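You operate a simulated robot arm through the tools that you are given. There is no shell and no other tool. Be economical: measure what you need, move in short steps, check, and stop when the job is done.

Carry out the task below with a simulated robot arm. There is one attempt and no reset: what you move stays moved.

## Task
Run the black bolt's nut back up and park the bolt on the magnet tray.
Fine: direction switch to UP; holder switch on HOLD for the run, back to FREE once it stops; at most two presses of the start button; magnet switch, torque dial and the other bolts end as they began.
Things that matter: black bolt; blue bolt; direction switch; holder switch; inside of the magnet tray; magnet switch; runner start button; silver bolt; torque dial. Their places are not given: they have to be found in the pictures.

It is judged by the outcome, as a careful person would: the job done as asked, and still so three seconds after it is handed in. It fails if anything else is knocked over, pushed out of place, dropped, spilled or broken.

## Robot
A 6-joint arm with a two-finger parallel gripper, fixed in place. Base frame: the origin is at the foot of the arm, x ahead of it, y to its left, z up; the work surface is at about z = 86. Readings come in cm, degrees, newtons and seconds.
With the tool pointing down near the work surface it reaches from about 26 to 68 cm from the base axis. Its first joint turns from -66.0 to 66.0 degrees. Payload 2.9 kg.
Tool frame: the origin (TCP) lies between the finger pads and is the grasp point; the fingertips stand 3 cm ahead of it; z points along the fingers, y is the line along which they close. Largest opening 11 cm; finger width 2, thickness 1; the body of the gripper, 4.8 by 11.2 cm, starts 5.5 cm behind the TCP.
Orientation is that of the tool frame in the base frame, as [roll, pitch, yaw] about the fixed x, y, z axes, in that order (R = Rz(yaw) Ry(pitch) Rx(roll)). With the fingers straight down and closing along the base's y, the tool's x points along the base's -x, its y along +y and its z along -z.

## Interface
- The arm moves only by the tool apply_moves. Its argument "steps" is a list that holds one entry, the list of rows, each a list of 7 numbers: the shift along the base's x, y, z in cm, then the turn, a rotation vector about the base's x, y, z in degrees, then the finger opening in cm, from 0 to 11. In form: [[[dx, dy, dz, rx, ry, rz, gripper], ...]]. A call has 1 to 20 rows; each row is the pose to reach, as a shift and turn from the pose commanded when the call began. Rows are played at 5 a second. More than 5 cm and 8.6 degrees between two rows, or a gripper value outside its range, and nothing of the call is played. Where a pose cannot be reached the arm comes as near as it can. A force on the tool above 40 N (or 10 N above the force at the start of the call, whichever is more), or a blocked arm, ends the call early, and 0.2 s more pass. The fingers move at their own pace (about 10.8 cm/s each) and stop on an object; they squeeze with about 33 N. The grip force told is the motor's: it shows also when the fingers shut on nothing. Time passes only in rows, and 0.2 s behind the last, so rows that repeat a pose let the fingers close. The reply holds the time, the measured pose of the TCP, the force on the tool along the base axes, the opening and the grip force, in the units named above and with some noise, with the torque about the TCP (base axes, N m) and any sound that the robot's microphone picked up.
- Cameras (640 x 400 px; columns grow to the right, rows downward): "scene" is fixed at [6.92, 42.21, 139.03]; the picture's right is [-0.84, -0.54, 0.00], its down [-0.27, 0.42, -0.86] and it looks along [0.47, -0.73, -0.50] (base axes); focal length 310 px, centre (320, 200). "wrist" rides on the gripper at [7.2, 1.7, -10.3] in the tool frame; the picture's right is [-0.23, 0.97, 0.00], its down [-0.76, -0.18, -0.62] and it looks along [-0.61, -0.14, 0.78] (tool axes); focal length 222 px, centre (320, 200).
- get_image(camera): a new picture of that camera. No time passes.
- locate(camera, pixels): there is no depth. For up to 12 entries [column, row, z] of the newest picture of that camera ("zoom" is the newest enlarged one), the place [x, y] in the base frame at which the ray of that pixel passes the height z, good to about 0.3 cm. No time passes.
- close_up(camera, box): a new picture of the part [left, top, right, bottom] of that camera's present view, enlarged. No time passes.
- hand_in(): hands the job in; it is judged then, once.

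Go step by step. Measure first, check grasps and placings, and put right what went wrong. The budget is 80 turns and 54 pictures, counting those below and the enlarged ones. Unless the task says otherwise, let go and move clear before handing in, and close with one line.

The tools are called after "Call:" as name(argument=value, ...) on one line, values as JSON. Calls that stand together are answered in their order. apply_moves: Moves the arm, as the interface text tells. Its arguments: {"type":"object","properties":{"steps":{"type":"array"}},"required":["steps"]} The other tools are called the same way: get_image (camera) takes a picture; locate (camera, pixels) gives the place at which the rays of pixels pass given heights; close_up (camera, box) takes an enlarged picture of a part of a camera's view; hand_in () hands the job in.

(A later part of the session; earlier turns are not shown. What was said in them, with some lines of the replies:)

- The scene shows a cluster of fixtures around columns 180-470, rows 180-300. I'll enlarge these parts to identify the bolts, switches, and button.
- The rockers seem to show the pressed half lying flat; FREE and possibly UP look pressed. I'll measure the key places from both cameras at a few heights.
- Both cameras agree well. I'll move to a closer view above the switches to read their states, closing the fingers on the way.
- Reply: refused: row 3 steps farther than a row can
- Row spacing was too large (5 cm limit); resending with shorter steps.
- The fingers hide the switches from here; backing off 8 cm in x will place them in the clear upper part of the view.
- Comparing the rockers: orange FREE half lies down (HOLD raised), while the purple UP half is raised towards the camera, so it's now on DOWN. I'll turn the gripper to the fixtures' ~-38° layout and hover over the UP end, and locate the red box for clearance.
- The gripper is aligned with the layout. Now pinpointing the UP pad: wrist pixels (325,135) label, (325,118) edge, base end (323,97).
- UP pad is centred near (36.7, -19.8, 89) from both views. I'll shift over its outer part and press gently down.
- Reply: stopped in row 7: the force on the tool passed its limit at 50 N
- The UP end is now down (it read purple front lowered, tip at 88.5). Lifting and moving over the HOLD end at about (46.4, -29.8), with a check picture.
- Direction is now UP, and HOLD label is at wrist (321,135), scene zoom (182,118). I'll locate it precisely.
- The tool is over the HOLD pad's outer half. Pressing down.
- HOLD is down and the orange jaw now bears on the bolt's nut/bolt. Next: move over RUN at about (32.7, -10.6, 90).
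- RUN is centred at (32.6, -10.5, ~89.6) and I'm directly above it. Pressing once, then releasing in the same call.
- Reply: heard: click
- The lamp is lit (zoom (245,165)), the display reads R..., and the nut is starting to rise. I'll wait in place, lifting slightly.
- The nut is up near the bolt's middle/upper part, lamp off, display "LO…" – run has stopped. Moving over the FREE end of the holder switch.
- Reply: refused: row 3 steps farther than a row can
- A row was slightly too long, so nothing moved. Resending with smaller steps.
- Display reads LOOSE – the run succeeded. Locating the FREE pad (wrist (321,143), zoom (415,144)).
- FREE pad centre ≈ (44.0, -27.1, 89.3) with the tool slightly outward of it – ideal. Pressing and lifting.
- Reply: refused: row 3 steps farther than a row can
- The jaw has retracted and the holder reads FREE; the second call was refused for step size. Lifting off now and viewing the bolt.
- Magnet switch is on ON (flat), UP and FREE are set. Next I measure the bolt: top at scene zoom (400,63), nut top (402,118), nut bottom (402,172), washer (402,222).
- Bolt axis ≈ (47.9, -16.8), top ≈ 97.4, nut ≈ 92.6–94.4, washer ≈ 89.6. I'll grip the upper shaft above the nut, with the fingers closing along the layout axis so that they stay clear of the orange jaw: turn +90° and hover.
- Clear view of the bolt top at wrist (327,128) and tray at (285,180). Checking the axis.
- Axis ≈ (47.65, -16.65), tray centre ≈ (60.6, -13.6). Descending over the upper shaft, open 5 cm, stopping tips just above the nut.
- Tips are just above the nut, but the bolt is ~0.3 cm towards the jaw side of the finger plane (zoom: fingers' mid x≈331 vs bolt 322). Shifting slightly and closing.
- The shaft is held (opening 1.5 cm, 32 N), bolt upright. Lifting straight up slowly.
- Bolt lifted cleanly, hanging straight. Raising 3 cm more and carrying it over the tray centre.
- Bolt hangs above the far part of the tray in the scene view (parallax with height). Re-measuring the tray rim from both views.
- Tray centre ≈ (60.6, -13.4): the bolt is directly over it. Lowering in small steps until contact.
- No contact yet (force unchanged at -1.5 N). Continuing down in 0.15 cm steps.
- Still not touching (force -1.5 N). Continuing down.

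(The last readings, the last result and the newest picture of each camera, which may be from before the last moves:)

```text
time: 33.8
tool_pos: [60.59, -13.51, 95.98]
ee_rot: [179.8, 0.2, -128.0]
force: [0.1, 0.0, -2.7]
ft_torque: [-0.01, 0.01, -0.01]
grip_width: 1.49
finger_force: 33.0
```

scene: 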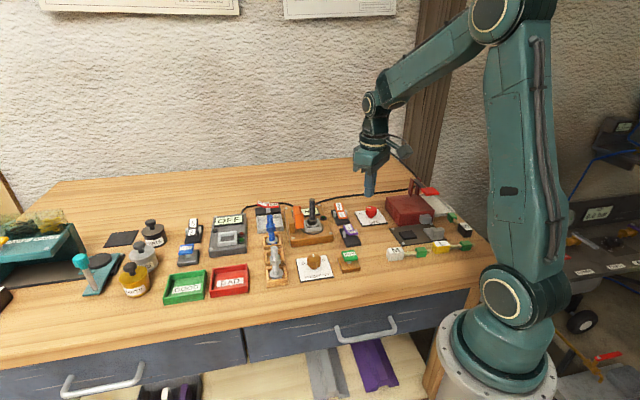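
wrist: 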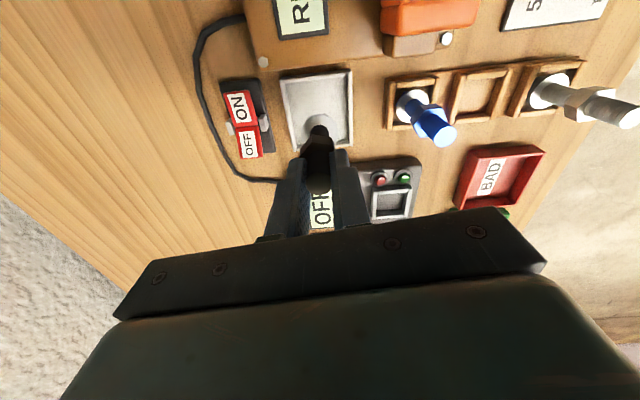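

Call:
apply_moves(steps=[[[0, 0, -0.12, 0, 0, 0, 0.5], [0, 0, -0.25, 0, 0, 0, 0.5], [0, 0, -0.25, 0, 0, 0, 0.5]]])

Call:
close_up(camera="scene", box=[245, 190, 315, 240])

```text
time: 34.6
tool_pos: [60.45, -13.56, 95.81]
ee_rot: [-180.0, 0.2, -128.0]
force: [0.6, 0.2, -2.8]
ft_torque: [0.0, 0.03, -0.03]
grip_width: 1.51
finger_force: 33.1
```

```text
8.00 times, centred on (280, 215) of scene
```

zoom: 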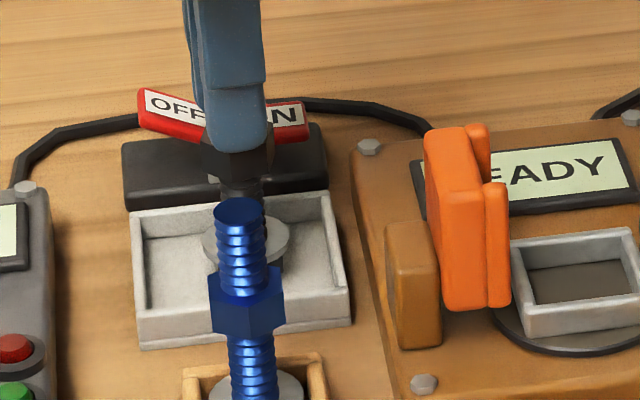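

Force has grown to -2.8 N downwards, likely the magnet pulling: close to the floor. Continuing in tiny steps.

Call:
apply_moves(steps=[[[0, 0, -0.1, 0, 0, 0, 0.5], [0, 0, -0.2, 0, 0, 0, 0.5], [0, 0, -0.2, 0, 0, 0, 0.5]]])

```text
time: 35.4
tool_pos: [60.62, -13.45, 95.58]
ee_rot: [179.9, 0.2, -127.9]
force: [-0.2, 0.7, -2.4]
ft_torque: [0.01, -0.03, -0.01]
grip_width: 1.48
finger_force: 33.2
```

Call:
apply_moves(steps=[[[0, 0, -0.1, 0, 0, 0, 0.5], [0, 0, -0.2, 0, 0, 0, 0.5], [0, 0, -0.2, 0, 0, 0, 0.5]]])

```text
time: 36.2
tool_pos: [60.64, -13.47, 95.4]
ee_rot: [-180.0, 0.3, -128.0]
force: [0.3, 0.7, -1.2]
ft_torque: [0.03, 0.02, 0.02]
grip_width: 1.49
finger_force: 32.9
```

Call:
apply_moves(steps=[[[0, 0, -0.1, 0, 0, 0, 0.5], [0, 0, -0.2, 0, 0, 0, 0.5], [0, 0, -0.3, 0, 0, 0, 0.5], [0, 0, -0.3, 0, 0, 0, 0.5]]])

Call:
close_up(camera="wrist", box=[250, 60, 400, 180])

```text
time: 37.2
tool_pos: [60.56, -13.64, 95.45]
ee_rot: [-179.9, 0.3, -128.0]
force: [-5.2, 2.7, 23.4]
ft_torque: [-0.12, 0.59, -0.06]
grip_width: 1.47
finger_force: 32.5
```

```text
3.33 times, centred on (325, 120) of wrist
```

zoom: 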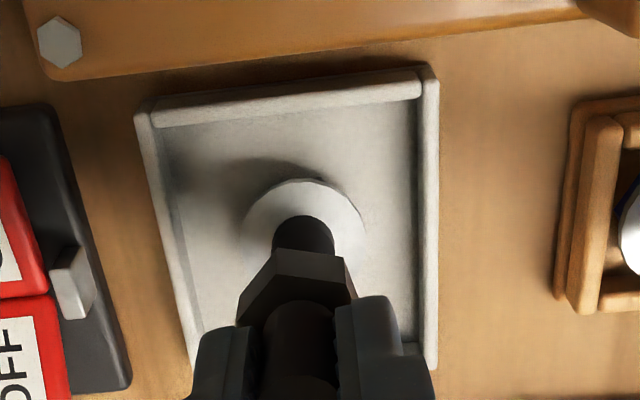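

Contact is made (23 N up at z 95.45). Easing back 0.25 cm to unload, then opening the fingers.

Call:
apply_moves(steps=[[[0, 0, 0.25, 0, 0, 0, 0.5], [0, 0, 0.25, 0, 0, 0, 0.5], [0, 0, 0.25, 0, 0, 0, 2.2], [0, 0, 0.25, 0, 0, 0, 3], [0, 0, 0.25, 0, 0, 0, 4], [0, 0, 0.25, 0, 0, 0, 4]]])

Call:
close_up(camera="wrist", box=[230, 60, 430, 220])

Call:
close_up(camera="scene", box=[225, 150, 335, 240])

```text
time: 38.6
tool_pos: [60.51, -13.59, 95.45]
ee_rot: [179.9, 0.1, -128.0]
force: [0.1, 1.3, 0.5]
ft_torque: [0.01, -0.02, 0.02]
grip_width: 3.98
finger_force: 0.1
```

```text
2.50 times, centred on (330, 140) of wrist
```

zoom: 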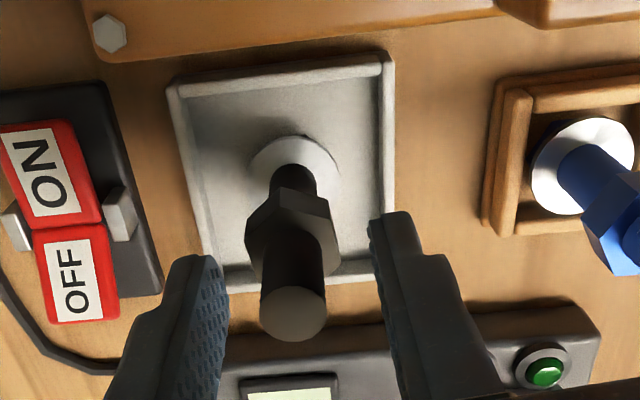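

```text
4.44 times, centred on (280, 195) of scene
```

zoom: 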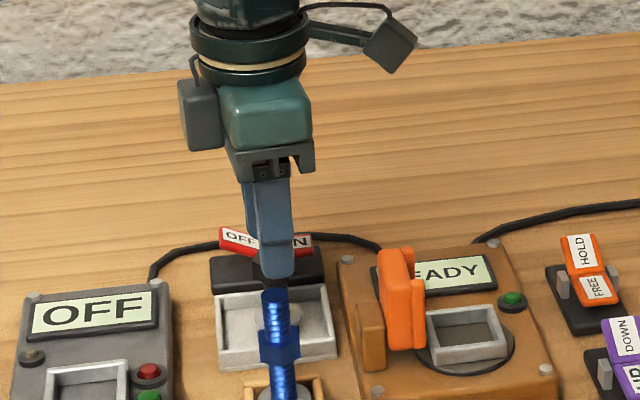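

The bolt stands upright in the tray, released. Rising straight up and then back out of the way.

Call:
apply_moves(steps=[[[0, 0, 2, 0, 0, 0, 4], [0, 0, 5, 0, 0, 0, 4], [0, 0, 9, 0, 0, 0, 4], [0, 0, 13, 0, 0, 0, 4], [-4, 0, 15, 0, 0, 0, 4], [-8, 0, 15, 0, 0, 0, 4], [-12, 0, 15, 0, 0, 0, 4], [-16, 0, 15, 0, 0, 0, 4], [-20, 0, 15, 0, 0, 0, 4], [-20, 0, 15, 0, 0, 0, 4]]])

Call:
close_up(camera="scene", box=[230, 180, 390, 290])

```text
time: 40.8
tool_pos: [40.47, -13.43, 110.34]
ee_rot: [180.0, 0.3, -128.0]
force: [0.6, 0.1, -0.4]
ft_torque: [-0.01, 0.02, 0.01]
grip_width: 3.99
finger_force: 0.1
```

```text
3.64 times, centred on (310, 235) of scene
```

zoom: 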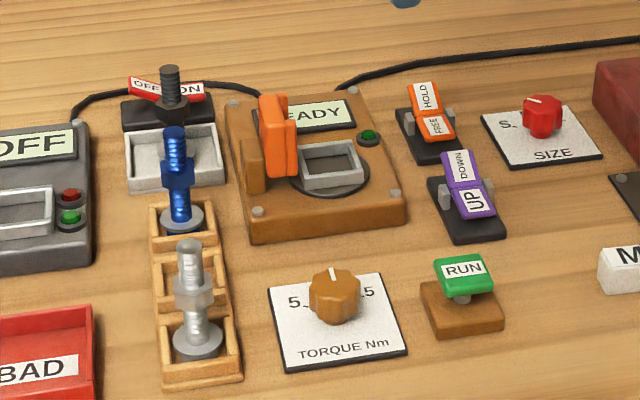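

The black bolt stands in the magnet tray with its nut up. UP and FREE are set, the magnet switch is still ON, and the torque dial and other bolts are unchanged. Handing in.

Call:
hand_in()

```text
The job is handed in.
```

I ran the black bolt's nut back up with one press of the start button; the display read LOOSE. The bolt now stands upright on the magnet tray, direction is on UP, the holder is back on FREE, and the magnet switch, torque dial and other bolts look unchanged in the last picture.
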